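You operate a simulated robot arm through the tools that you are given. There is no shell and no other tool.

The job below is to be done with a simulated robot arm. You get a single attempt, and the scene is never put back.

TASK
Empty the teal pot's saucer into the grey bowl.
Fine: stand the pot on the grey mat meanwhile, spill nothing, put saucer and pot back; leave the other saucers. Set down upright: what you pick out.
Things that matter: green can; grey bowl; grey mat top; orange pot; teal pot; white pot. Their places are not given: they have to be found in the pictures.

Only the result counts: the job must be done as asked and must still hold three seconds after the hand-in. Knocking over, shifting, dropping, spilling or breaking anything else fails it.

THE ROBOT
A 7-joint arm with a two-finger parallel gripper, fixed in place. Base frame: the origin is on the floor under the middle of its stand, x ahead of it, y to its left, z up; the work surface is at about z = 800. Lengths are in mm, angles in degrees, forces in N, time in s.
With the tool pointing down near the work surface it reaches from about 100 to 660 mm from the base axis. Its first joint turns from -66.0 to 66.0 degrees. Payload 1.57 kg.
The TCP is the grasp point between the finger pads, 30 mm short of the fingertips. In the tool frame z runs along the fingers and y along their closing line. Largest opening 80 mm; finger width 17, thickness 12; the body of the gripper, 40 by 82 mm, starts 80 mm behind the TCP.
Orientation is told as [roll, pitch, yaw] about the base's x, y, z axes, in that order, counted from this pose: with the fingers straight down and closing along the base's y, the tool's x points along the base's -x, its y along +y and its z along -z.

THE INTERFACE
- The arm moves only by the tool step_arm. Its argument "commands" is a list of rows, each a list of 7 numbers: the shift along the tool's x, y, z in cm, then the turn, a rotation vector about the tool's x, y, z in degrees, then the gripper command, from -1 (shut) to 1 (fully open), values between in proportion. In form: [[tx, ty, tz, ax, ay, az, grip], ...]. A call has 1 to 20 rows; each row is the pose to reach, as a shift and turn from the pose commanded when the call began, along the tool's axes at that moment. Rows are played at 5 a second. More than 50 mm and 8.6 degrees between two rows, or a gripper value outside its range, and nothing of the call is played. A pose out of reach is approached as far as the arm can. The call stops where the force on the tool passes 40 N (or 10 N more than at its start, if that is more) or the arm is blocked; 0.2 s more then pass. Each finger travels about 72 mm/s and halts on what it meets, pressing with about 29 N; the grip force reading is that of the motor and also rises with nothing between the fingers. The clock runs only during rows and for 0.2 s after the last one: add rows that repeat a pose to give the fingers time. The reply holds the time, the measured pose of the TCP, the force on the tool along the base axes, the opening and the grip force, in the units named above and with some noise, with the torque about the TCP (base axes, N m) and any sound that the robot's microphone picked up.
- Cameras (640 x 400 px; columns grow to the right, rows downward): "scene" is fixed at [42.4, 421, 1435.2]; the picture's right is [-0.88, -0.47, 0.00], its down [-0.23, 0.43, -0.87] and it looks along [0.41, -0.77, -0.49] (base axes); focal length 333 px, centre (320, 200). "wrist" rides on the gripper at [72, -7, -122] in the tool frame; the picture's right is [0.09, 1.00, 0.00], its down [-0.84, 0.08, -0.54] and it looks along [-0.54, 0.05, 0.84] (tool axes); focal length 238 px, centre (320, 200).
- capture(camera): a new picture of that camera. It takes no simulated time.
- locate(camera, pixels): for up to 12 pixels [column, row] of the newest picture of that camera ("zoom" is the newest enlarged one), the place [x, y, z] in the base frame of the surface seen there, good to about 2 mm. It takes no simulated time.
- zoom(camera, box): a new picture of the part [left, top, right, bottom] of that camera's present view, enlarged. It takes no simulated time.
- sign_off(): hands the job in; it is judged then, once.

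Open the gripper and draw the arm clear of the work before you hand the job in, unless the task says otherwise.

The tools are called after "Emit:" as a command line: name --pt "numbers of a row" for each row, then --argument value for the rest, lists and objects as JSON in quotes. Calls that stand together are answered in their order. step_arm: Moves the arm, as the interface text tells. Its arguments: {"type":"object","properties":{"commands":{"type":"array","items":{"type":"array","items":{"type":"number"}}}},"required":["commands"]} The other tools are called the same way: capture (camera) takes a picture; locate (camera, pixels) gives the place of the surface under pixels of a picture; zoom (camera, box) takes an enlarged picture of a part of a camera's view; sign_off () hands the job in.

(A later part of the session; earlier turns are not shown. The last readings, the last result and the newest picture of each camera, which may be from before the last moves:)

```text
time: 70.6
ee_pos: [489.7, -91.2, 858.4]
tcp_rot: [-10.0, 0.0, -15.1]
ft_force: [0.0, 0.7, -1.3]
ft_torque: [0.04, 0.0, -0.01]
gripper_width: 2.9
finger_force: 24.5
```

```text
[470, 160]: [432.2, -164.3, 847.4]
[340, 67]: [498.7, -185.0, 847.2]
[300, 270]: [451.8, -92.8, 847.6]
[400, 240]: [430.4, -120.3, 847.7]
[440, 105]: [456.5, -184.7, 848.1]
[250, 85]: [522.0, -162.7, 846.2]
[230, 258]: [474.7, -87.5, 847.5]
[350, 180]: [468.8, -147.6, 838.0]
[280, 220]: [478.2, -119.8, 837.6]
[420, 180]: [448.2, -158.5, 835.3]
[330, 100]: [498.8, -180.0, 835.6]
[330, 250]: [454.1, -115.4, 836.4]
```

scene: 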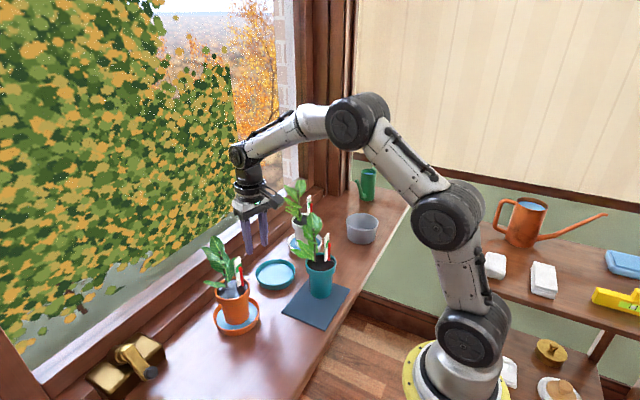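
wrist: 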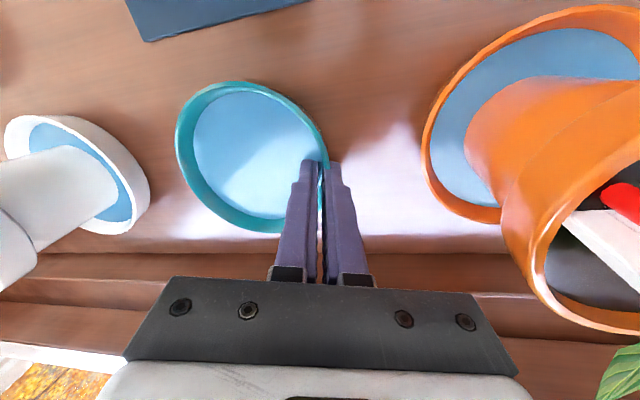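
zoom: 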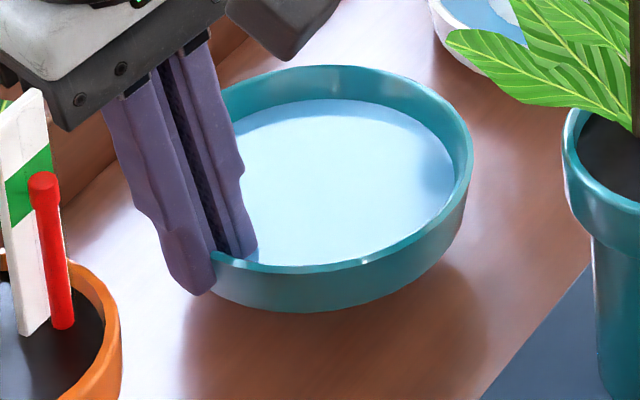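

All rim points are at 847.4 ± 0.6, so the saucer is level. I lift it straight up about 230 mm, above all the plants.

Emit:
step_arm --pt "0 -0.09 -0.49 0 0 0 -1" --pt "0 -0.26 -1.48 0 0 0 -1" --pt "0 -0.52 -2.96 0 0 0 -1" --pt "0 -0.78 -4.43 0 0 0 -1" --pt "0 -1.04 -5.91 0 0 0 -1" --pt "0 -1.3 -7.39 0 0 0 -1" --pt "0 -1.56 -8.87 0 0 0 -1" --pt "0 -1.82 -10.34 0 0 0 -1" --pt "0 -2.09 -11.82 0 0 0 -1" --pt "0 -2.35 -13.3 0 0 0 -1" --pt "0 -2.61 -14.77 0 0 0 -1" --pt "0 -2.87 -16.25 0 0 0 -1" --pt "0 -3.13 -17.73 0 0 0 -1" --pt "0 -3.4 -19.2 0 0 0 -1" --pt "0 -3.65 -20.7 0 0 0 -1" --pt "0 -3.9 -22.0 0 0 0 -1" --pt "0 -4.0 -22.65 0 0 0 -1" --pt "0 -4.0 -22.65 0 0 0 -1"

Emit:
capture --camera "scene"

Emit:
capture --camera "wrist"

```text
time: 74.4
ee_pos: [487.9, -92.0, 1088.6]
tcp_rot: [-10.0, 0.0, -15.0]
ft_force: [-0.6, 0.3, -1.3]
ft_torque: [0.08, 0.02, 0.03]
gripper_width: 2.9
finger_force: 24.0
```

```text
taken
```

scene: 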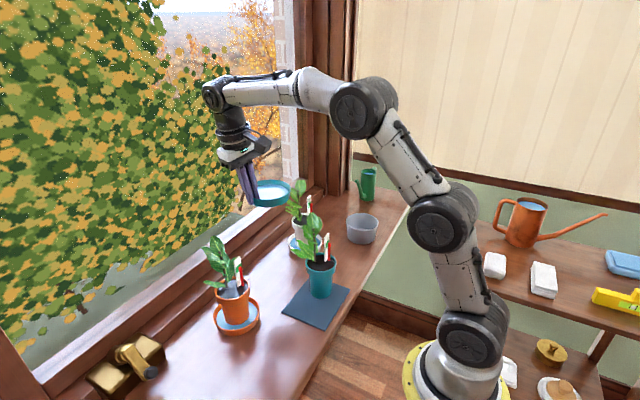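

```text
taken
```

wrist: 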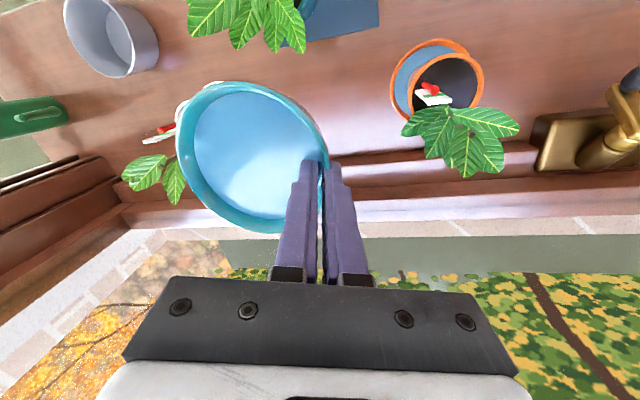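

The saucer stays level and full at z=1089. I carry it smoothly, in front of the white plant, to about (395,-230,1085), turning the yaw to -35° on the way.

Emit:
step_arm --pt "0.108 -0.309 0.063 0 0.07 0.39 -1" --pt "0.325 -0.926 0.188 0 0.21 1.18 -1" --pt "0.649 -1.852 0.376 0 0.42 2.36 -1" --pt "1.028 -2.932 0.595 0 0.66 3.74 -1" --pt "1.407 -4.012 0.814 0 0.9 5.12 -1" --pt "1.839 -5.246 1.064 0 1.18 6.7 -1" --pt "2.272 -6.481 1.315 0 1.46 8.27 -1" --pt "2.705 -7.715 1.565 0 1.735 9.85 -1" --pt "3.138 -8.949 1.815 0 2.01 11.43 -1" --pt "3.571 -10.184 2.066 0 2.29 13.0 -1" --pt "4.003 -11.418 2.316 0 2.57 14.58 -1" --pt "4.382 -12.498 2.535 0 2.81 15.96 -1" --pt "4.761 -13.578 2.754 0 3.05 17.34 -1" --pt "5.085 -14.504 2.942 0 3.26 18.52 -1" --pt "5.302 -15.121 3.067 0 3.4 19.31 -1" --pt "5.41 -15.43 3.13 0 3.47 19.7 -1" --pt "5.41 -15.43 3.13 0 3.47 19.7 -1"

Emit:
capture --camera "scene"

Emit:
zoom --camera "scene" --box '[230, 90, 350, 210]'

```text
time: 78.0
ee_pos: [393.6, -229.9, 1084.1]
tcp_rot: [-10.0, 0.1, -35.0]
ft_force: [-0.7, -0.8, -1.4]
ft_torque: [0.02, 0.0, 0.0]
gripper_width: 3.0
finger_force: 23.8
```

```text
taken
```

scene: 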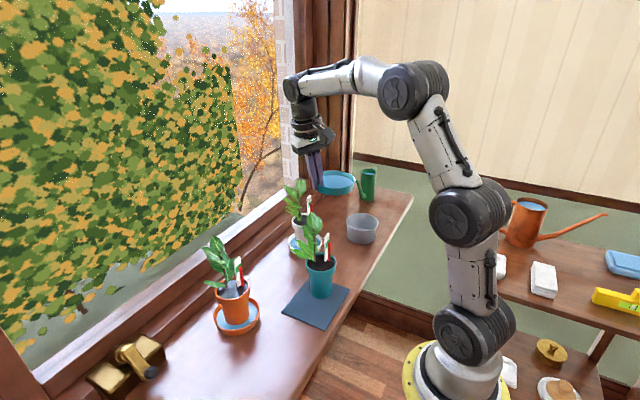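

```text
3.33 times, centred on (290, 150) of scene
```

zoom: 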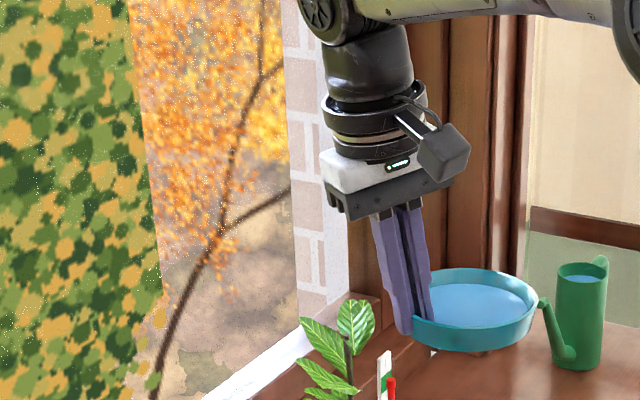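

The saucer is level in front of the white plant. I continue down and along to about (385,-320,1000), yaw -43°.

Emit:
step_arm --pt "-0.131 -0.19 0.293 0 0.04 0.24 -1" --pt "-0.392 -0.571 0.878 0 0.13 0.71 -1" --pt "-0.74 -1.078 1.658 0 0.24 1.34 -1" --pt "-1.175 -1.712 2.633 0 0.38 2.13 -1" --pt "-1.653 -2.409 3.705 0 0.53 2.99 -1" --pt "-2.175 -3.17 4.875 0 0.7 3.94 -1" --pt "-2.697 -3.931 6.045 0 0.86 4.89 -1" --pt "-3.176 -4.628 7.118 0 1.01 5.75 -1" --pt "-3.611 -5.262 8.093 0 1.15 6.54 -1" --pt "-3.959 -5.769 8.873 0 1.26 7.17 -1" --pt "-4.22 -6.15 9.458 0 1.35 7.64 -1" --pt "-4.35 -6.34 9.75 0 1.39 7.88 -1" --pt "-4.35 -6.34 9.75 0 1.39 7.88 -1"

Emit:
capture --camera "scene"

```text
time: 80.8
ee_pos: [385.6, -319.2, 999.3]
tcp_rot: [-10.0, -0.1, -42.9]
ft_force: [0.1, -0.4, -1.2]
ft_torque: [0.02, -0.05, 0.04]
gripper_width: 2.8
finger_force: 24.2
```

```text
taken
```

scene: 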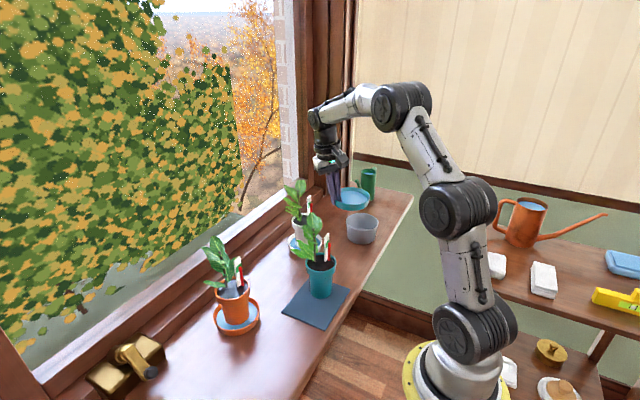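

Next I bring the saucer beyond the bowl to (414,-442,945), yaw -50°, so its base-side lip sits over the bowl's centre, still level.

Emit:
step_arm --pt "-0.209 -0.118 0.132 0 0.02 0.14 -1" --pt "-0.731 -0.412 0.461 0 0.09 0.48 -1" --pt "-1.462 -0.825 0.921 0 0.17 0.97 -1" --pt "-2.401 -1.355 1.513 0 0.28 1.59 -1" --pt "-3.445 -1.944 2.171 0 0.4 2.28 -1" --pt "-4.594 -2.592 2.895 0 0.54 3.04 -1" --pt "-5.742 -3.24 3.619 0 0.67 3.8 -1" --pt "-6.89 -3.887 4.343 0 0.81 4.55 -1" --pt "-7.934 -4.476 5.001 0 0.93 5.24 -1" --pt "-8.874 -5.007 5.593 0 1.04 5.87 -1" --pt "-9.605 -5.419 6.054 0 1.12 6.35 -1" --pt "-10.127 -5.713 6.383 0 1.18 6.69 -1" --pt "-10.44 -5.89 6.58 0 1.22 6.9 -1" --pt "-10.44 -5.89 6.58 0 1.22 6.9 -1"

Emit:
capture --camera "wrist"

Emit:
zoom --camera "scene" --box '[320, 150, 420, 250]'

```text
time: 83.8
ee_pos: [415.1, -442.5, 945.5]
tcp_rot: [-10.0, 0.0, -50.0]
ft_force: [0.6, -0.3, -1.2]
ft_torque: [0.02, -0.02, 0.0]
gripper_width: 3.0
finger_force: 24.5
```

```text
taken
```

wrist: 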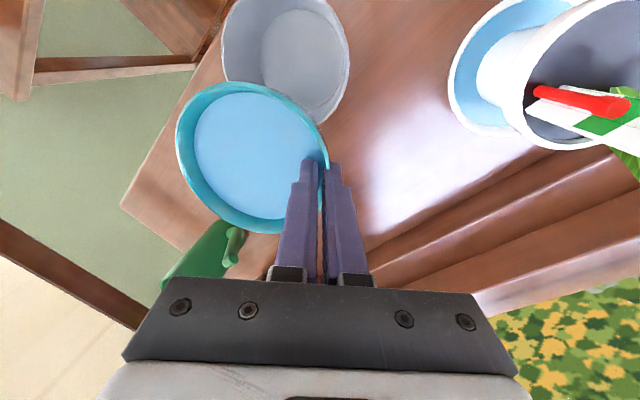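

```text
4.00 times, centred on (370, 200) of scene
```

zoom: 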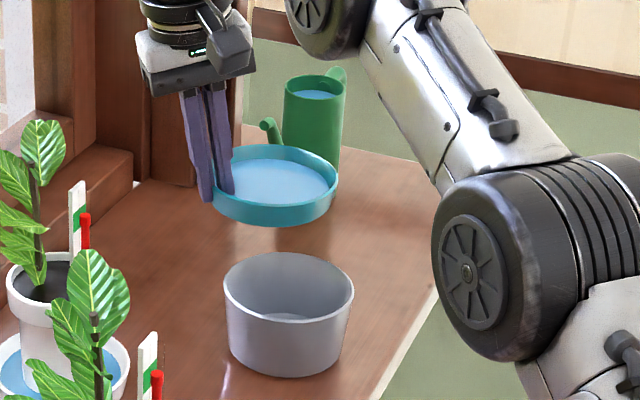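

The saucer hangs over the far side of the bowl. I verify its position and level relative to the bowl by locating points on both rims.

Emit:
locate --camera "zoom" --pixels '[[270, 205], [336, 172], [290, 147], [320, 193], [240, 150], [290, 180], [226, 283], [352, 290], [287, 319], [290, 254], [262, 120], [240, 203]]'

Emit:
locate --camera "wrist" --pixels '[[183, 120], [215, 87], [270, 90], [310, 115], [325, 145], [200, 190], [250, 225], [225, 40], [345, 40], [310, 120], [235, 235], [290, 85]]'

```text
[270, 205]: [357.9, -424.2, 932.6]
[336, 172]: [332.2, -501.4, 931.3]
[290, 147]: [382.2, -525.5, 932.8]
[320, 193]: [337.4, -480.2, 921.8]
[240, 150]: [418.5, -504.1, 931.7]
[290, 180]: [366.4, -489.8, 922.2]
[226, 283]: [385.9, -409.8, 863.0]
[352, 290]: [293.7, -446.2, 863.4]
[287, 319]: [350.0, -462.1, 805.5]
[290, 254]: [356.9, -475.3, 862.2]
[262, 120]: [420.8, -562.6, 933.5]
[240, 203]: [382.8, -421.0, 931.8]
```

```text
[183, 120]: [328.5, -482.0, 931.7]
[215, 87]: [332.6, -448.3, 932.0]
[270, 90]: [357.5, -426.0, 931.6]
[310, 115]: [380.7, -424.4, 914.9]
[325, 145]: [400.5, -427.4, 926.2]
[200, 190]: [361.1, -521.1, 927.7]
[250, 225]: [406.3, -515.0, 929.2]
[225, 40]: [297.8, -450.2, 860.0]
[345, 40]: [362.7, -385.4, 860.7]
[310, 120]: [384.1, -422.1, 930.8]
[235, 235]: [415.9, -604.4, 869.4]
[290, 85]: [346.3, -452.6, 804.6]
```

Both rims agree with the plan: the saucer is level at z=932, centre (376,-473), its lip at about (342,-434) over the bowl's centre (340,-429.5). I now tilt slowly to 30° around the radial axis while keeping the lip over the bowl's centre.

Emit:
step_arm --pt "0.062 0 0 0 -2.46 0.43 -1" --pt "0.133 0 0 0 -4.92 0.87 -1" --pt "0.214 0 0 0 -7.39 1.3 -1" --pt "0.305 0 0 0 -9.85 1.74 -1" --pt "0.364 0 0 0 -11.33 2.0 -1" --pt "0.426 0 0 0 -12.8 2.26 -1" --pt "0.491 0 0 0 -14.28 2.52 -1" --pt "0.56 0 0 0 -15.76 2.78 -1" --pt "0.632 0 0 0 -17.24 3.04 -1" --pt "0.707 0 0 0 -18.71 3.3 -1" --pt "0.785 0 0 0 -20.19 3.56 -1" --pt "0.866 0 0 0 -21.67 3.82 -1" --pt "0.95 0 0 0 -23.15 4.08 -1" --pt "1.037 0 0 0 -24.62 4.34 -1" --pt "1.096 0 0 0 -25.61 4.51 -1" --pt "1.157 0 0 0 -26.6 4.69 -1" --pt "1.219 0 0 0 -27.58 4.86 -1" --pt "1.282 0 0 0 -28.56 5.04 -1" --pt "1.347 0 0 0 -29.54 5.21 -1" --pt "1.347 0 0 0 -29.54 5.21 -1"

Emit:
zoom --camera "scene" --box '[320, 150, 420, 250]'

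Emit:
capture --camera "wrist"

```text
time: 88.0
ee_pos: [404.8, -430.2, 944.6]
tcp_rot: [-10.0, -29.9, -50.1]
ft_force: [0.2, 0.1, -0.8]
ft_torque: [0.02, 0.0, -0.02]
gripper_width: 2.8
finger_force: 24.4
```

```text
4.00 times, centred on (370, 200) of scene
```

zoom: 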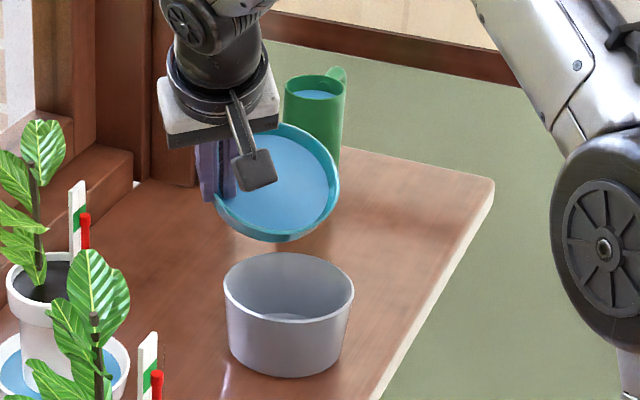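

```text
taken
```

wrist: 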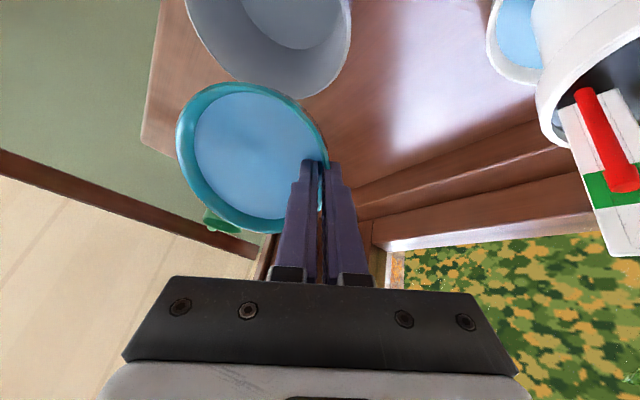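

At 30° the saucer's lip is over the bowl and nothing lands outside. I continue tilting in 3° steps to 66°, keeping the lip over the bowl's centre.

Emit:
step_arm --pt "0.173 -0.017 -0.098 0 -2.955 0.52 -1" --pt "0.355 -0.036 -0.202 0 -5.91 1.04 -1" --pt "0.546 -0.055 -0.31 0 -8.87 1.57 -1" --pt "0.744 -0.075 -0.423 0 -11.82 2.09 -1" --pt "0.948 -0.095 -0.539 0 -14.78 2.61 -1" --pt "1.16 -0.117 -0.659 0 -17.73 3.13 -1" --pt "1.378 -0.138 -0.783 0 -20.69 3.65 -1" --pt "1.601 -0.161 -0.91 0 -23.64 4.18 -1" --pt "1.828 -0.184 -1.039 0 -26.6 4.7 -1" --pt "2.06 -0.207 -1.17 0 -29.55 5.22 -1" --pt "2.295 -0.231 -1.304 0 -32.5 5.74 -1" --pt "2.534 -0.255 -1.44 0 -35.46 6.26 -1" --pt "2.534 -0.255 -1.44 0 -35.46 6.26 -1"

Emit:
zoom --camera "scene" --box '[320, 150, 420, 250]'

Emit:
capture --camera "wrist"

```text
time: 90.8
ee_pos: [387.3, -408.4, 944.9]
tcp_rot: [-10.0, -66.0, -49.9]
ft_force: [0.1, 1.5, -0.8]
ft_torque: [0.02, -0.06, -0.02]
gripper_width: 2.8
finger_force: 24.3
```

```text
4.00 times, centred on (370, 200) of scene
```

zoom: 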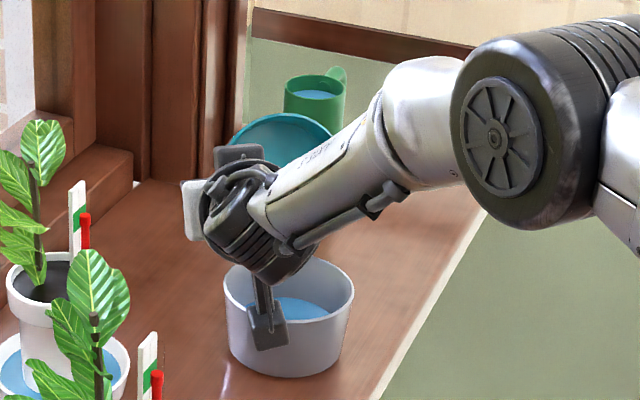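

```text
taken
```

wrist: 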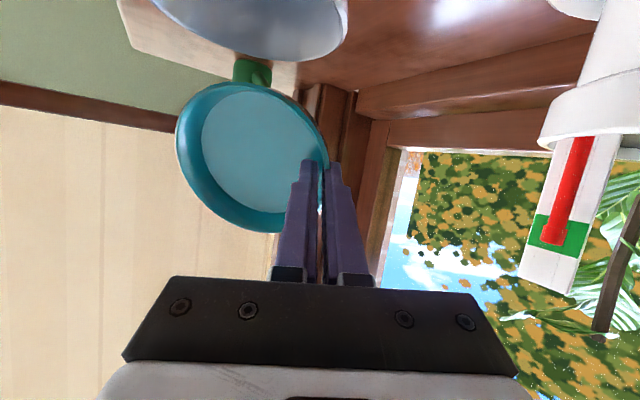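

Blue water is now visible in the bowl (zoom about (295,310)) and the table is dry. I tilt on to 97° and hold for about a second and a half to drain the saucer completely.

Emit:
step_arm --pt "0.151 -0.059 -0.333 0 -3.94 0.7 -1" --pt "0.301 -0.118 -0.666 0 -7.88 1.39 -1" --pt "0.456 -0.178 -1.008 0 -11.82 2.09 -1" --pt "0.606 -0.237 -1.341 0 -15.76 2.78 -1" --pt "0.757 -0.296 -1.674 0 -19.7 3.48 -1" --pt "0.908 -0.355 -2.007 0 -23.64 4.18 -1" --pt "1.054 -0.412 -2.331 0 -27.58 4.87 -1" --pt "1.16 -0.453 -2.565 0 -30.5 5.39 -1" --pt "1.16 -0.453 -2.565 0 -30.5 5.39 -1" --pt "1.16 -0.453 -2.565 0 -30.5 5.39 -1" --pt "1.16 -0.453 -2.565 0 -30.5 5.39 -1" --pt "1.16 -0.453 -2.565 0 -30.5 5.39 -1" --pt "1.16 -0.453 -2.565 0 -30.5 5.39 -1" --pt "1.16 -0.453 -2.565 0 -30.5 5.39 -1" --pt "1.16 -0.453 -2.565 0 -30.5 5.39 -1"

Emit:
zoom --camera "scene" --box '[320, 150, 420, 250]'

Emit:
capture --camera "wrist"

```text
time: 94.0
ee_pos: [368.5, -388.7, 944.2]
tcp_rot: [169.8, -83.0, 130.1]
ft_force: [0.4, -1.2, -0.7]
ft_torque: [0.06, -0.02, -0.02]
gripper_width: 3.0
finger_force: 23.8
```

```text
4.00 times, centred on (370, 200) of scene
```

zoom: 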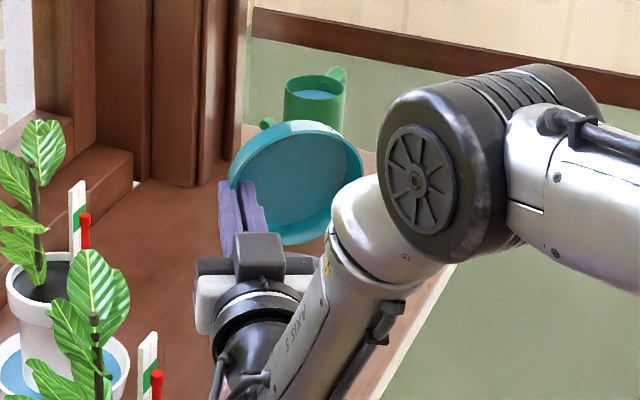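

```text
taken
```

wrist: 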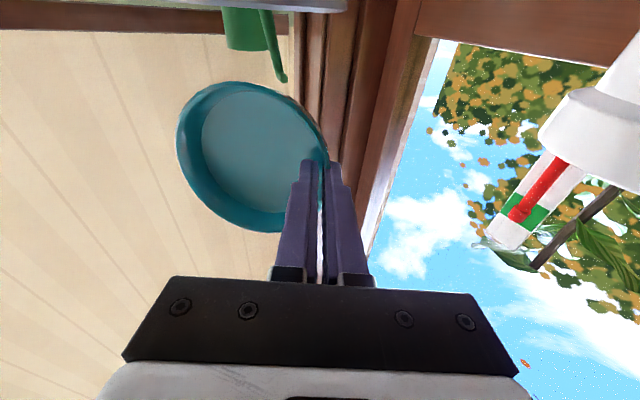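

The saucer is tilted past vertical and looks empty. I zoom in to check that no water film remains.

Emit:
zoom --camera "scene" --box '[350, 165, 420, 215]'

Emit:
zoom --camera "wrist" --box '[160, 60, 340, 240]'

```text
8.00 times, centred on (385, 190) of scene
```

zoom: 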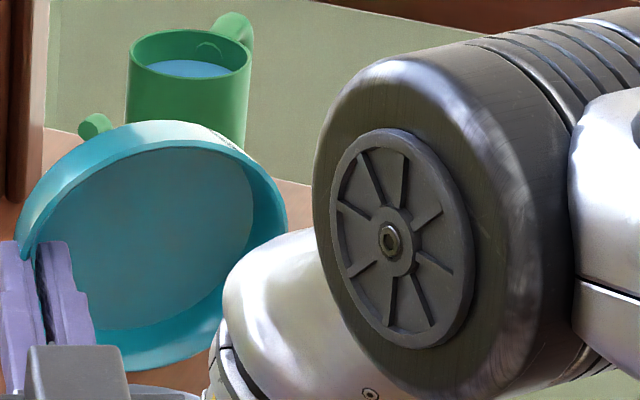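

```text
2.22 times, centred on (250, 150) of wrist
```

zoom: 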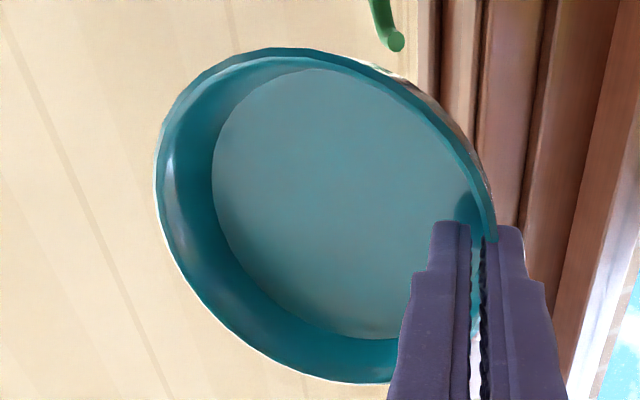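

The floor shows plain teal-grey without the bright blue water, but I make sure it is drained: tilt on to 108°, 15 mm higher for clearance, and hold about 2.5 s.

Emit:
step_arm --pt "-0.4 -0.032 -0.18 0 -2.71 0.48 -1" --pt "-0.8 -0.065 -0.36 0 -5.42 0.96 -1" --pt "-1.2 -0.097 -0.54 0 -8.13 1.43 -1" --pt "-1.6 -0.129 -0.719 0 -10.84 1.91 -1" --pt "-1.6 -0.129 -0.719 0 -10.84 1.91 -1" --pt "-1.6 -0.129 -0.719 0 -10.84 1.91 -1" --pt "-1.6 -0.129 -0.719 0 -10.84 1.91 -1" --pt "-1.6 -0.129 -0.719 0 -10.84 1.91 -1" --pt "-1.6 -0.129 -0.719 0 -10.84 1.91 -1" --pt "-1.6 -0.129 -0.719 0 -10.84 1.91 -1" --pt "-1.6 -0.129 -0.719 0 -10.84 1.91 -1" --pt "-1.6 -0.129 -0.719 0 -10.84 1.91 -1" --pt "-1.6 -0.129 -0.719 0 -10.84 1.91 -1" --pt "-1.6 -0.129 -0.719 0 -10.84 1.91 -1" --pt "-1.6 -0.129 -0.719 0 -10.84 1.91 -1" --pt "-1.6 -0.129 -0.719 0 -10.84 1.91 -1"

Emit:
zoom --camera "wrist" --box '[160, 60, 340, 240]'

Emit:
capture --camera "scene"

```text
time: 97.4
ee_pos: [374.4, -378.6, 965.2]
tcp_rot: [171.7, -72.2, 128.1]
ft_force: [1.4, 0.3, -1.5]
ft_torque: [0.04, 0.0, 0.03]
gripper_width: 2.6
finger_force: 24.3
out of reach, approached as far as the arm can: row 3, 4, 5, 6, 7, 8, 9, 10, 11, 12, 13, 14, 15, 16
```

```text
2.22 times, centred on (250, 150) of wrist
```

zoom: 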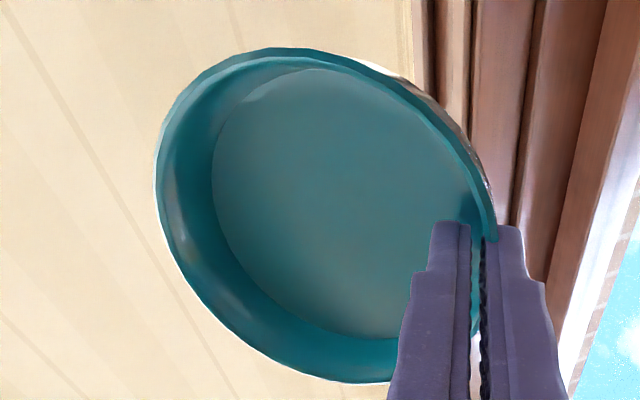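

```text
taken
```

scene: 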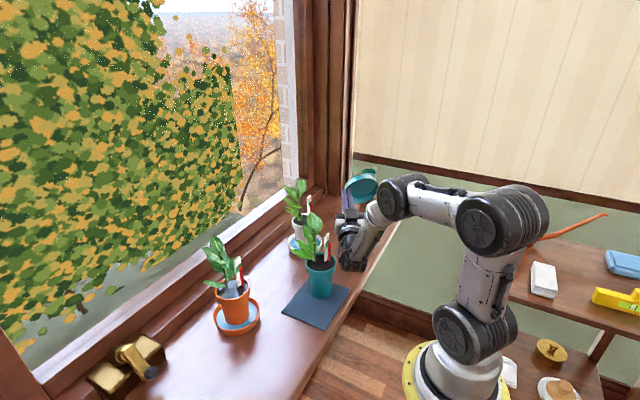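

The saucer is empty and the bowl holds the water, with no spill visible. I turn the saucer back to level on the spot (its centre then hangs above the bowl), in steps of about 6.7°.

Emit:
step_arm --pt "0 0 0 0 6.63 -1.17 -1" --pt "0 0 0 0 13.27 -2.34 -1" --pt "0 0 0 0 19.9 -3.52 -1" --pt "0 0 0 0 26.54 -4.69 -1" --pt "0 0 0 0 33.17 -5.86 -1" --pt "0 0 0 0 39.8 -7.03 -1" --pt "0 0 0 0 46.44 -8.2 -1" --pt "0 0 0 0 53.07 -9.37 -1" --pt "0 0 0 0 59.7 -10.55 -1" --pt "0 0 0 0 66.34 -11.72 -1" --pt "0 0 0 0 72.97 -12.89 -1" --pt "0 0 0 0 79.6 -14.06 -1" --pt "0 0 0 0 86.24 -15.23 -1" --pt "0 0 0 0 92.87 -16.41 -1" --pt "0 0 0 0 99.5 -17.58 -1" --pt "0 0 0 0 106.2 -18.76 -1" --pt "0 0 0 0 106.2 -18.76 -1"

Emit:
capture --camera "scene"

Emit:
capture --camera "wrist"

```text
time: 101.0
ee_pos: [375.3, -376.9, 966.0]
tcp_rot: [-10.0, -0.1, -50.0]
ft_force: [-0.4, 0.5, -0.4]
ft_torque: [0.02, -0.02, 0.04]
gripper_width: 2.6
finger_force: 24.2
```

```text
taken
```

scene: 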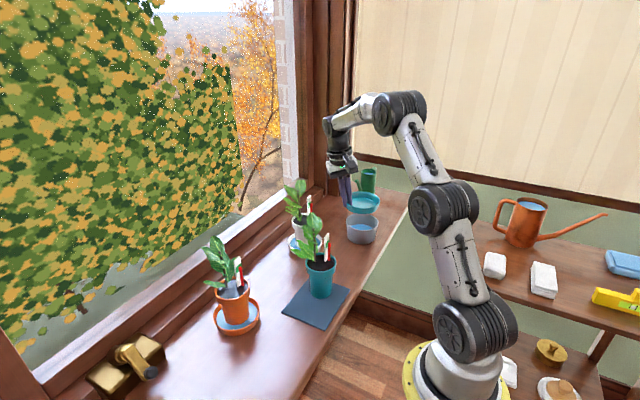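

```text
taken
```

wrist: 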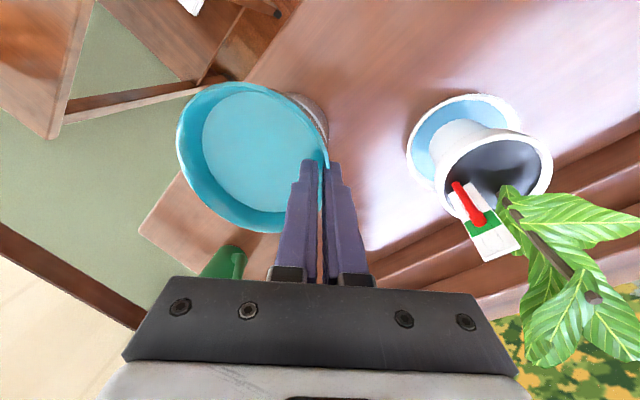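

The tool is back to roll -10°, yaw -50° and the saucer is level. I zoom in to confirm it is empty and to see the bowl and the table around it.

Emit:
zoom --camera "scene" --box '[320, 165, 420, 255]'

Emit:
zoom --camera "wrist" --box '[160, 60, 360, 250]'

```text
4.44 times, centred on (370, 210) of scene
```

zoom: 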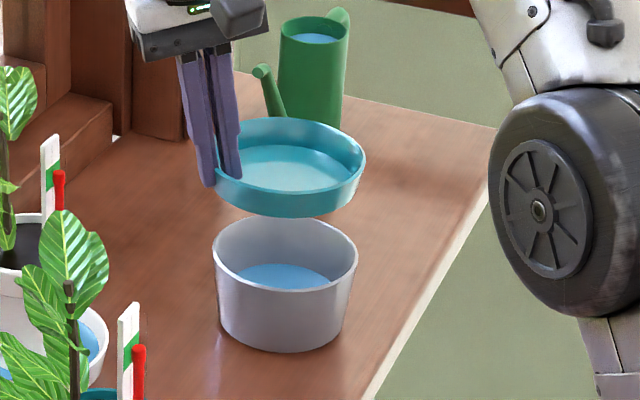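

```text
2.11 times, centred on (260, 155) of wrist
```

zoom: 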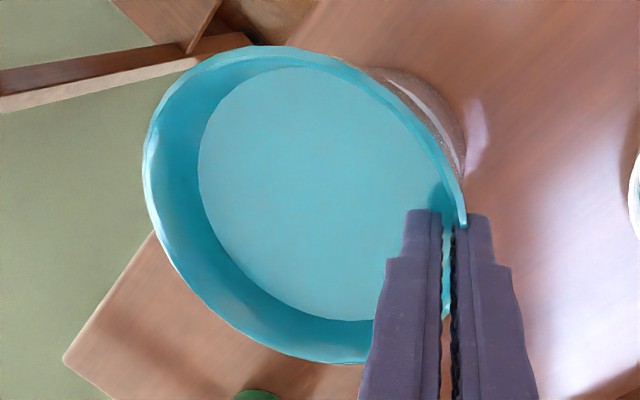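

The saucer's floor is bare and the bowl holds the water; the table is dry. I take the same way back: via (385,-320,1000) to (395,-230,1085), yaw back to -35°.

Emit:
step_arm --pt "0.752 0.76 -0.826 0 -0.24 -1.38 -1" --pt "1.504 1.52 -1.652 0 -0.49 -2.76 -1" --pt "2.256 2.28 -2.478 0 -0.73 -4.14 -1" --pt "3.008 3.04 -3.304 0 -0.98 -5.52 -1" --pt "3.76 3.8 -4.13 0 -1.22 -6.9 -1" --pt "4.536 4.419 -5.318 0 -1.39 -7.89 -1" --pt "5.312 5.038 -6.505 0 -1.57 -8.88 -1" --pt "6.089 5.656 -7.693 0 -1.74 -9.86 -1" --pt "6.865 6.275 -8.88 0 -1.915 -10.85 -1" --pt "7.641 6.894 -10.068 0 -2.09 -11.84 -1" --pt "8.418 7.513 -11.255 0 -2.26 -12.83 -1" --pt "9.194 8.131 -12.443 0 -2.44 -13.81 -1" --pt "9.97 8.75 -13.63 0 -2.61 -14.8 -1" --pt "9.97 8.75 -13.63 0 -2.61 -14.8 -1"

Emit:
capture --camera "scene"

```text
time: 104.0
ee_pos: [395.5, -230.1, 1085.2]
tcp_rot: [-10.1, -0.1, -35.0]
ft_force: [-0.3, 1.0, -0.7]
ft_torque: [0.04, -0.03, 0.01]
gripper_width: 2.8
finger_force: 24.0
```

```text
taken
```

scene: 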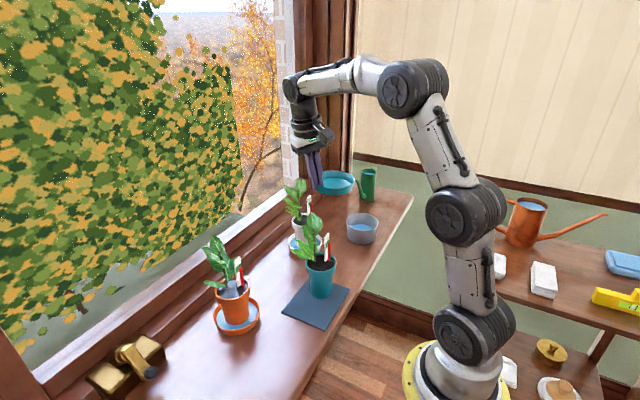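

The reading is (395.5,-230,1085). I move back over the saucer's place at (487,-90.5,1089), yaw -15°.

Emit:
step_arm --pt "0.02 0.6 -0.12 0 -0.13 -0.73 -1" --pt "0.05 1.64 -0.33 0 -0.35 -1.97 -1" --pt "0.09 2.95 -0.59 0 -0.62 -3.55 -1" --pt "0.13 4.26 -0.86 0 -0.9 -5.12 -1" --pt "0.17 5.57 -1.12 0 -1.18 -6.7 -1" --pt "0.21 6.88 -1.39 0 -1.46 -8.27 -1" --pt "0.25 8.19 -1.65 0 -1.74 -9.85 -1" --pt "0.29 9.5 -1.91 0 -2.01 -11.43 -1" --pt "0.33 10.81 -2.18 0 -2.29 -13.0 -1" --pt "0.37 12.12 -2.44 0 -2.57 -14.58 -1" --pt "0.41 13.43 -2.71 0 -2.85 -16.15 -1" --pt "0.45 14.74 -2.97 0 -3.12 -17.73 -1" --pt "0.48 15.78 -3.18 0 -3.34 -18.98 -1" --pt "0.5 16.38 -3.3 0 -3.47 -19.7 -1" --pt "0.5 16.38 -3.3 0 -3.47 -19.7 -1"

Emit:
capture --camera "scene"

Emit:
capture --camera "wrist"

```text
time: 107.2
ee_pos: [487.5, -90.0, 1086.9]
tcp_rot: [-10.1, -0.1, -15.0]
ft_force: [0.0, 0.9, -0.3]
ft_torque: [0.0, -0.03, 0.01]
gripper_width: 3.1
finger_force: 24.1
```

```text
taken
```

scene: 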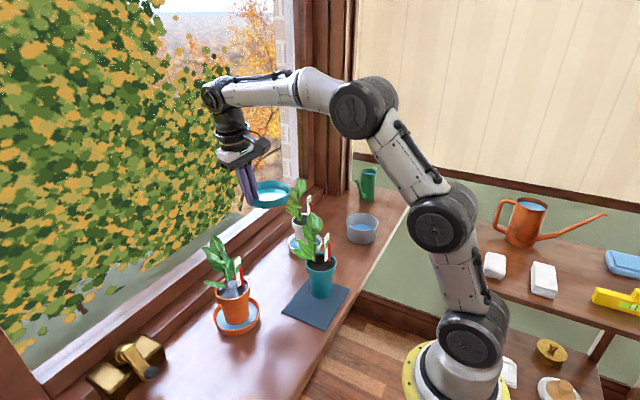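

```text
taken
```

wrist: 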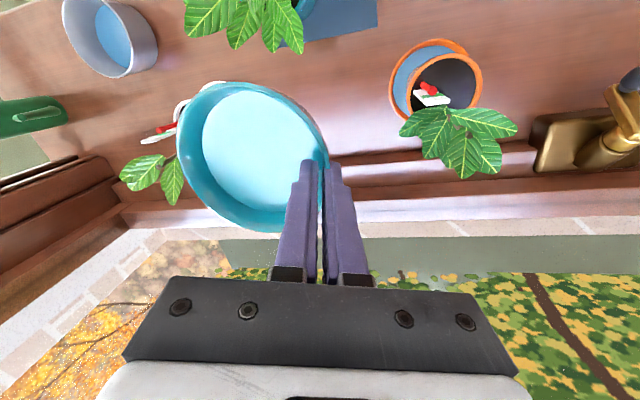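

The saucer is above its place. I descend straight down 238 mm, ending about 10-12 mm above the table, then check.

Emit:
step_arm --pt "0 0.17 0.98 0 0 0 -1" --pt "0 0.45 2.56 0 0 0 -1" --pt "0 0.75 4.24 0 0 0 -1" --pt "0 1.05 5.92 0 0 0 -1" --pt "0 1.34 7.6 0 0 0 -1" --pt "0 1.64 9.28 0 0 0 -1" --pt "0 1.94 10.96 0 0 0 -1" --pt "0 2.23 12.64 0 0 0 -1" --pt "0 2.53 14.32 0 0 0 -1" --pt "0 2.83 16.0 0 0 0 -1" --pt "0 3.12 17.68 0 0 0 -1" --pt "0 3.42 19.36 0 0 0 -1" --pt "0 3.66 20.75 0 0 0 -1" --pt "0 3.87 21.9 0 0 0 -1" --pt "0 4.03 22.8 0 0 0 -1" --pt "0 4.14 23.44 0 0 0 -1" --pt "0 4.14 23.44 0 0 0 -1"

Emit:
zoom --camera "scene" --box '[245, 250, 305, 300]'

Emit:
capture --camera "wrist"

```text
time: 110.8
ee_pos: [486.4, -90.5, 850.0]
tcp_rot: [-10.1, -0.1, -15.1]
ft_force: [0.1, 0.6, -1.0]
ft_torque: [0.05, 0.02, -0.01]
gripper_width: 2.9
finger_force: 24.2
```

```text
8.00 times, centred on (275, 275) of scene
```

zoom: 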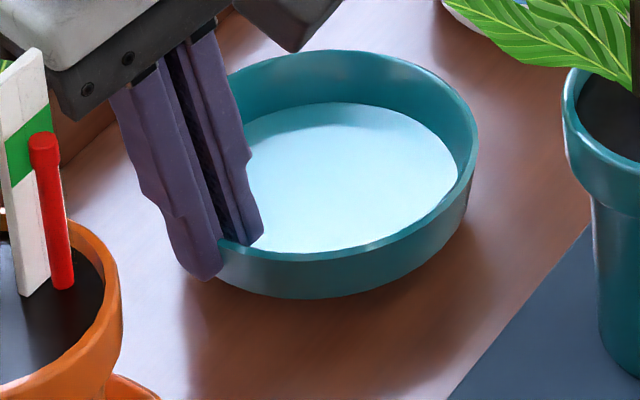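

```text
taken
```

wrist: 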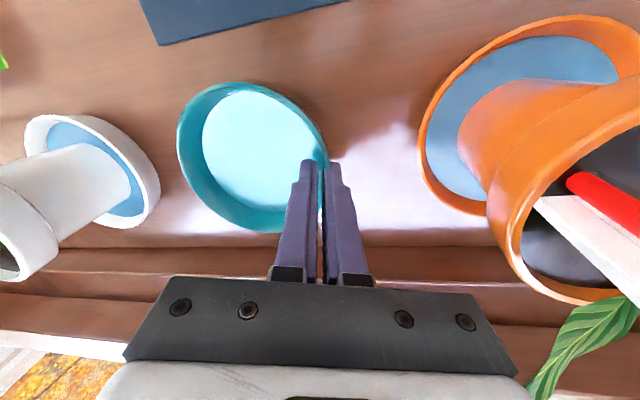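

The saucer hovers about 11 mm above the table. I locate its rim to check level and centre before setting down.

Emit:
locate --camera "zoom" --pixels '[[478, 145], [340, 52], [310, 257], [410, 228], [440, 88], [250, 72], [240, 246], [390, 57], [300, 57], [350, 180], [280, 220], [350, 255]]'

Emit:
locate --camera "wrist" --pixels '[[181, 140], [200, 95], [240, 86], [290, 105], [322, 140], [190, 180], [225, 217], [265, 228], [245, 140], [260, 170], [220, 130], [300, 130]]'

```text
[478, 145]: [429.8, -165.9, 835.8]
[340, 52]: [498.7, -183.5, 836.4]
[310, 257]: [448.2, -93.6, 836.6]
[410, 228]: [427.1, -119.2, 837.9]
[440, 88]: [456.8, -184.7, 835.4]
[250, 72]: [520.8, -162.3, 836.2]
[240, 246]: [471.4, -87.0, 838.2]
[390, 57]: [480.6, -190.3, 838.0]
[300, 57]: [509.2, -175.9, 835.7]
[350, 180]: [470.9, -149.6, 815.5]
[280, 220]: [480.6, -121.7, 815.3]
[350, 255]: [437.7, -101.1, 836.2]
```

```text
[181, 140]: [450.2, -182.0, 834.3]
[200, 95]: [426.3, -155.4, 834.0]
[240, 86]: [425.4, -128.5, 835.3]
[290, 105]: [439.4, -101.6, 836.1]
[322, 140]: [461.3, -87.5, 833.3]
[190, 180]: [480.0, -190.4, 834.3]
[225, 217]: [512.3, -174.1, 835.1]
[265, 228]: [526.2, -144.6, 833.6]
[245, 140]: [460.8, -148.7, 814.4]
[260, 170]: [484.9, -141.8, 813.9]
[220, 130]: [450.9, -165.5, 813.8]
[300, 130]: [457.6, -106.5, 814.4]
```

The rim is level at 836.5 with centre about (475,-138.4), 1-2 mm from the original. I correct this while lowering 8.5 mm.

Emit:
step_arm --pt "0.07 0.1 0.15 0 0 0 -1" --pt "0.135 0.16 0.3 0 0 0 -1" --pt "0.135 0.2 0.5 0 0 0 -1" --pt "0.135 0.23 0.68 0 0 0 -1" --pt "0.135 0.265 0.817 0 0 0 -1" --pt "0.135 0.265 0.817 0 0 0 -1"

Emit:
zoom --camera "scene" --box '[245, 250, 305, 300]'

```text
time: 112.2
ee_pos: [485.7, -88.9, 841.4]
tcp_rot: [-10.1, 0.0, -14.9]
ft_force: [-0.5, 0.0, -1.2]
ft_torque: [0.06, -0.02, 0.02]
gripper_width: 2.9
finger_force: 24.1
```

```text
8.00 times, centred on (275, 275) of scene
```

zoom: 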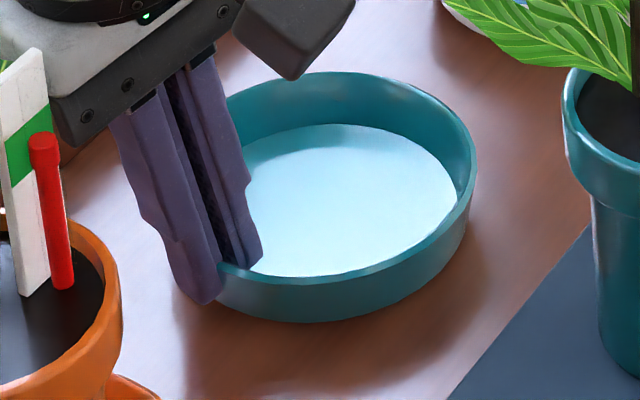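

Still hanging free (-1.2 N). I lower in 0.5 mm steps until the force changes.

Emit:
step_arm --pt "0 0.009 0.05 0 0 0 -1" --pt "0 0.017 0.1 0 0 0 -1" --pt "0 0.026 0.15 0 0 0 -1" --pt "0 0.026 0.15 0 0 0 -1"

Emit:
step_arm --pt "0 0.009 0.05 0 0 0 -1" --pt "0 0.017 0.1 0 0 0 -1" --pt "0 0.017 0.1 0 0 0 -1"

```text
time: 113.2
ee_pos: [486.3, -89.1, 839.5]
tcp_rot: [-10.1, -0.2, -15.0]
ft_force: [-0.2, 0.0, -1.4]
ft_torque: [0.03, -0.02, 0.0]
gripper_width: 2.8
finger_force: 24.1
```

```text
time: 114.0
ee_pos: [486.6, -88.8, 839.7]
tcp_rot: [-10.0, -0.1, -14.9]
ft_force: [0.1, -0.7, -0.6]
ft_torque: [-0.02, 0.0, -0.01]
gripper_width: 2.9
finger_force: 24.0
```

Possibly first contact (-0.6 N). I go down another 0.5 mm at a time to confirm.

Emit:
step_arm --pt "0 0.009 0.05 0 0 0 -1" --pt "0 0.009 0.05 0 0 0 -1" --pt "0 0.009 0.05 0 0 0 -1"

Emit:
step_arm --pt "0 0.009 0.05 0 0 0 -1" --pt "0 0.009 0.05 0 0 0 -1" --pt "0 0.009 0.05 0 0 0 -1"

Emit:
zoom --camera "scene" --box '[245, 250, 305, 300]'

```text
time: 114.8
ee_pos: [486.8, -88.5, 839.0]
tcp_rot: [-10.1, -0.2, -15.1]
ft_force: [-1.7, 1.4, 6.5]
ft_torque: [-0.03, 0.03, -0.01]
gripper_width: 2.8
finger_force: 24.2
```

```text
time: 115.6
ee_pos: [486.5, -89.6, 838.5]
tcp_rot: [-10.1, -0.2, -15.0]
ft_force: [-3.1, 3.4, 16.7]
ft_torque: [-0.1, 0.22, -0.07]
gripper_width: 2.7
finger_force: 24.8
```

```text
8.00 times, centred on (275, 275) of scene
```

zoom: 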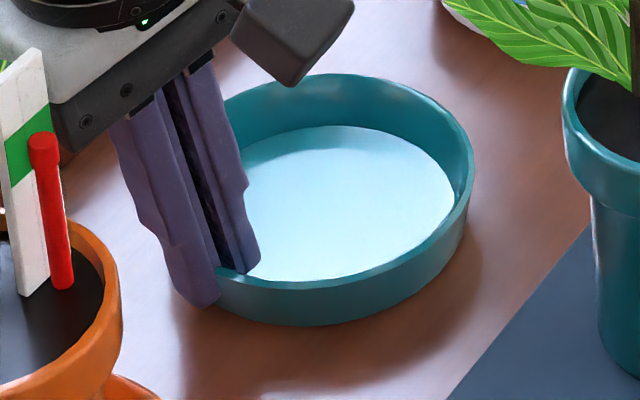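

The saucer is firmly on the table (16.7 N upward). I relieve the load by raising 0.9 mm and then open the fingers slowly.

Emit:
step_arm --pt "0 -0.008 -0.045 0 0 0 -1" --pt "0 -0.016 -0.09 0 0 0 -1" --pt "0 -0.016 -0.09 0 0 0 -1"

Emit:
step_arm --pt "0 0 0 0 0 0 -0.9" --pt "0 0 0 0 0 0 -0.85" --pt "0 0 0 0 0 0 -0.8" --pt "0 0 0 0 0 0 -0.7" --pt "0 0 0 0 0 0 -0.55" --pt "0 0 0 0 0 0 -0.4" --pt "0 0 0 0 0 0 -0.25" --pt "0 0 0 0 0 0 -0.25"

Emit:
zoom --camera "scene" --box '[245, 250, 305, 300]'

```text
time: 116.4
ee_pos: [485.8, -89.0, 838.6]
tcp_rot: [-10.1, -0.1, -15.1]
ft_force: [1.7, -0.1, 4.8]
ft_torque: [-0.09, -0.23, 0.06]
gripper_width: 3.0
finger_force: 24.2
```

```text
time: 118.2
ee_pos: [484.9, -89.9, 840.0]
tcp_rot: [-10.1, 0.0, -15.0]
ft_force: [0.2, 0.1, -0.6]
ft_torque: [-0.01, 0.01, 0.02]
gripper_width: 30.3
finger_force: 0.1
```

```text
8.00 times, centred on (275, 275) of scene
```

zoom: 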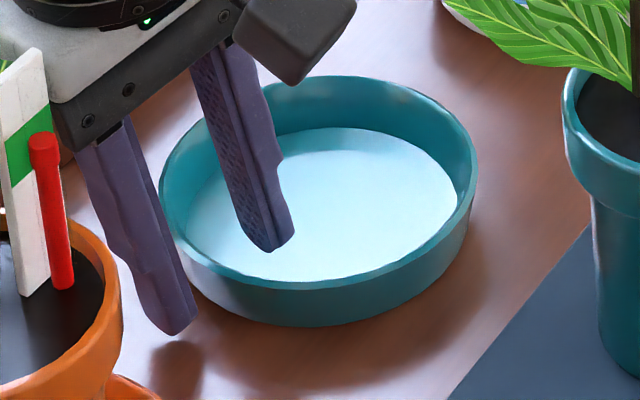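

The saucer stands flat at its original place (rim left (160,200), right (477,168), matching the first picture within about 2 mm). I raise the hand straight up 110 mm and take out the roll.

Emit:
step_arm --pt "0 -0.087 -0.49 0 0 0 -0.25" --pt "0 -0.26 -1.48 0 0 0 -0.25" --pt "0 -0.52 -2.96 0 0 0 -0.25" --pt "0 -0.87 -4.92 0 0 0 -0.25" --pt "0 -1.22 -6.9 0 0 0 -0.25" --pt "0 -1.57 -8.87 -2.5 0 0 -0.25" --pt "0 -1.91 -10.83 -5 0 0 -0.25" --pt "0 -1.91 -10.83 -7.5 0 0 -0.25" --pt "0 -1.91 -10.83 -10 0 0 -0.25" --pt "0 -1.91 -10.83 -10 0 0 -0.25"

Emit:
zoom --camera "scene" --box '[245, 250, 305, 300]'

Emit:
capture --camera "wrist"

```text
time: 120.4
ee_pos: [486.4, -89.2, 947.6]
tcp_rot: [-0.1, -0.1, -15.0]
ft_force: [0.1, -0.1, -0.3]
ft_torque: [-0.02, -0.02, 0.01]
gripper_width: 29.9
finger_force: 0.1
```

```text
8.00 times, centred on (275, 275) of scene
```

zoom: 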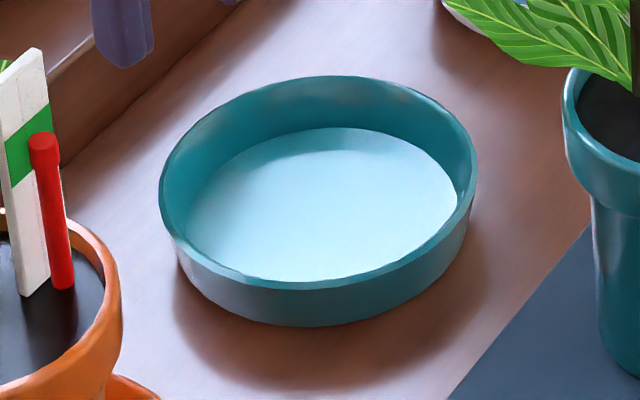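

```text
taken
```

wrist: 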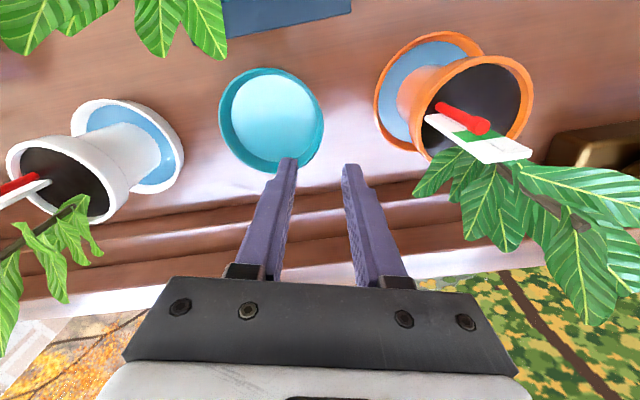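

The saucer is back, flat. I locate its rim to get the final centre for placing the pot.

Emit:
locate --camera "zoom" --pixels '[[162, 195], [476, 165], [325, 78], [310, 284], [225, 252], [415, 248], [225, 110], [425, 98], [320, 200], [380, 265], [265, 90], [375, 83]]'

Emit:
locate --camera "wrist" --pixels '[[221, 115], [245, 75], [270, 69], [310, 90], [322, 120], [225, 145], [255, 171], [310, 155], [272, 115], [235, 85], [295, 76], [240, 160]]'

```text
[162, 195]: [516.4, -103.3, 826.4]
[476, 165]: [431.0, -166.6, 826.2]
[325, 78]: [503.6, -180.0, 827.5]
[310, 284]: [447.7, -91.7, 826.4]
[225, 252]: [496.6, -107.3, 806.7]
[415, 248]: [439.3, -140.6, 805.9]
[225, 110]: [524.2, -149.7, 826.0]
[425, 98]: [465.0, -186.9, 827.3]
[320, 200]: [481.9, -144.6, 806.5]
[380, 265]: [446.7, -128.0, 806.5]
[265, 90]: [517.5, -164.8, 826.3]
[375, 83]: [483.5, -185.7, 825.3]
```

```text
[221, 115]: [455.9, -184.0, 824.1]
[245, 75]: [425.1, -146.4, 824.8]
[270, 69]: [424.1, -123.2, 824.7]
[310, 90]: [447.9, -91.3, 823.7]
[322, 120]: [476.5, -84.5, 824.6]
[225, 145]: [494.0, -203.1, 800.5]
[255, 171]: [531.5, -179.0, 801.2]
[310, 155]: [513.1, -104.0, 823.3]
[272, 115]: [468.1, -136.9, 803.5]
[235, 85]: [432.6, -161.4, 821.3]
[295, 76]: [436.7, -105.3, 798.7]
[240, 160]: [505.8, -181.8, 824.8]
```

The saucer centre is (474.5,-135.7), within about 1.5 mm of the original, floor at 806.5. I raise the hand to z≈1118, turn yaw back to 0 and open fully, ready to fetch the pot.

Emit:
step_arm --pt "0 0 -1.0 0 0 0 -0.25" --pt "0 0 -3.0 0 0 0 -0.25" --pt "0 0 -5.0 0 0 -1 -0.25" --pt "0 0 -7.0 0 0 -3 -0.25" --pt "0 0 -9.0 0 0 -5 -0.25" --pt "0 0 -11.0 0 0 -7 -0.25" --pt "0 0 -13.0 0 0 -10 0.2" --pt "0 0 -15.0 0 0 -12.5 0.6" --pt "0 0 -17.0 0 0 -15 1" --pt "0 0 -17.0 0 0 -15 1"

Emit:
capture --camera "scene"

Emit:
zoom --camera "scene" --box '[280, 200, 360, 310]'

```text
time: 122.6
ee_pos: [485.5, -87.2, 1117.7]
tcp_rot: [-0.1, -0.1, 0.0]
ft_force: [0.5, -0.2, -1.0]
ft_torque: [0.02, 0.01, -0.02]
gripper_width: 79.9
finger_force: 0.1
```

```text
taken
```

scene: 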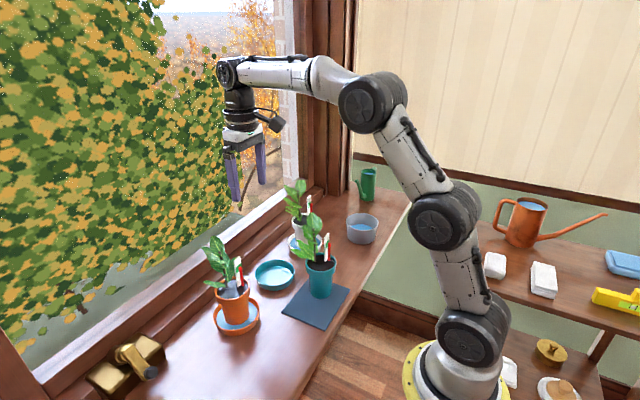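

```text
3.64 times, centred on (320, 255) of scene
```

zoom: 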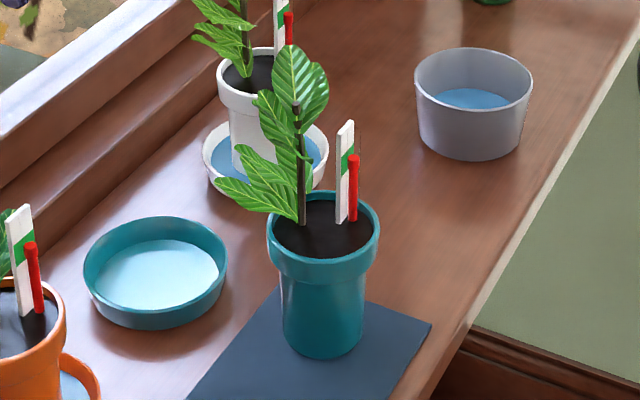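

All is in order: bowl with water, empty saucer, pot upright on the mat. I locate the pot's body and rim on the mat for the re-grasp.

Emit:
locate --camera "zoom" --pixels '[[324, 262], [324, 275], [270, 240], [377, 235], [324, 310], [324, 345], [290, 310], [360, 305], [300, 330], [350, 325], [346, 130], [300, 105]]'

```text
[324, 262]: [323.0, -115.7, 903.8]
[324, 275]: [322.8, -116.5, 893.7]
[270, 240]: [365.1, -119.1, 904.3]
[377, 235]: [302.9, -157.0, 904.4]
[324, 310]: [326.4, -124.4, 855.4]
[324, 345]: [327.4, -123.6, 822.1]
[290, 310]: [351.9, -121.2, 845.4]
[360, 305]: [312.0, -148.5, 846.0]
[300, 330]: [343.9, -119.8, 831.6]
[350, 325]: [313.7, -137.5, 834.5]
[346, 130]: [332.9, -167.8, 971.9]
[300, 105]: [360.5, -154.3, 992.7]
```

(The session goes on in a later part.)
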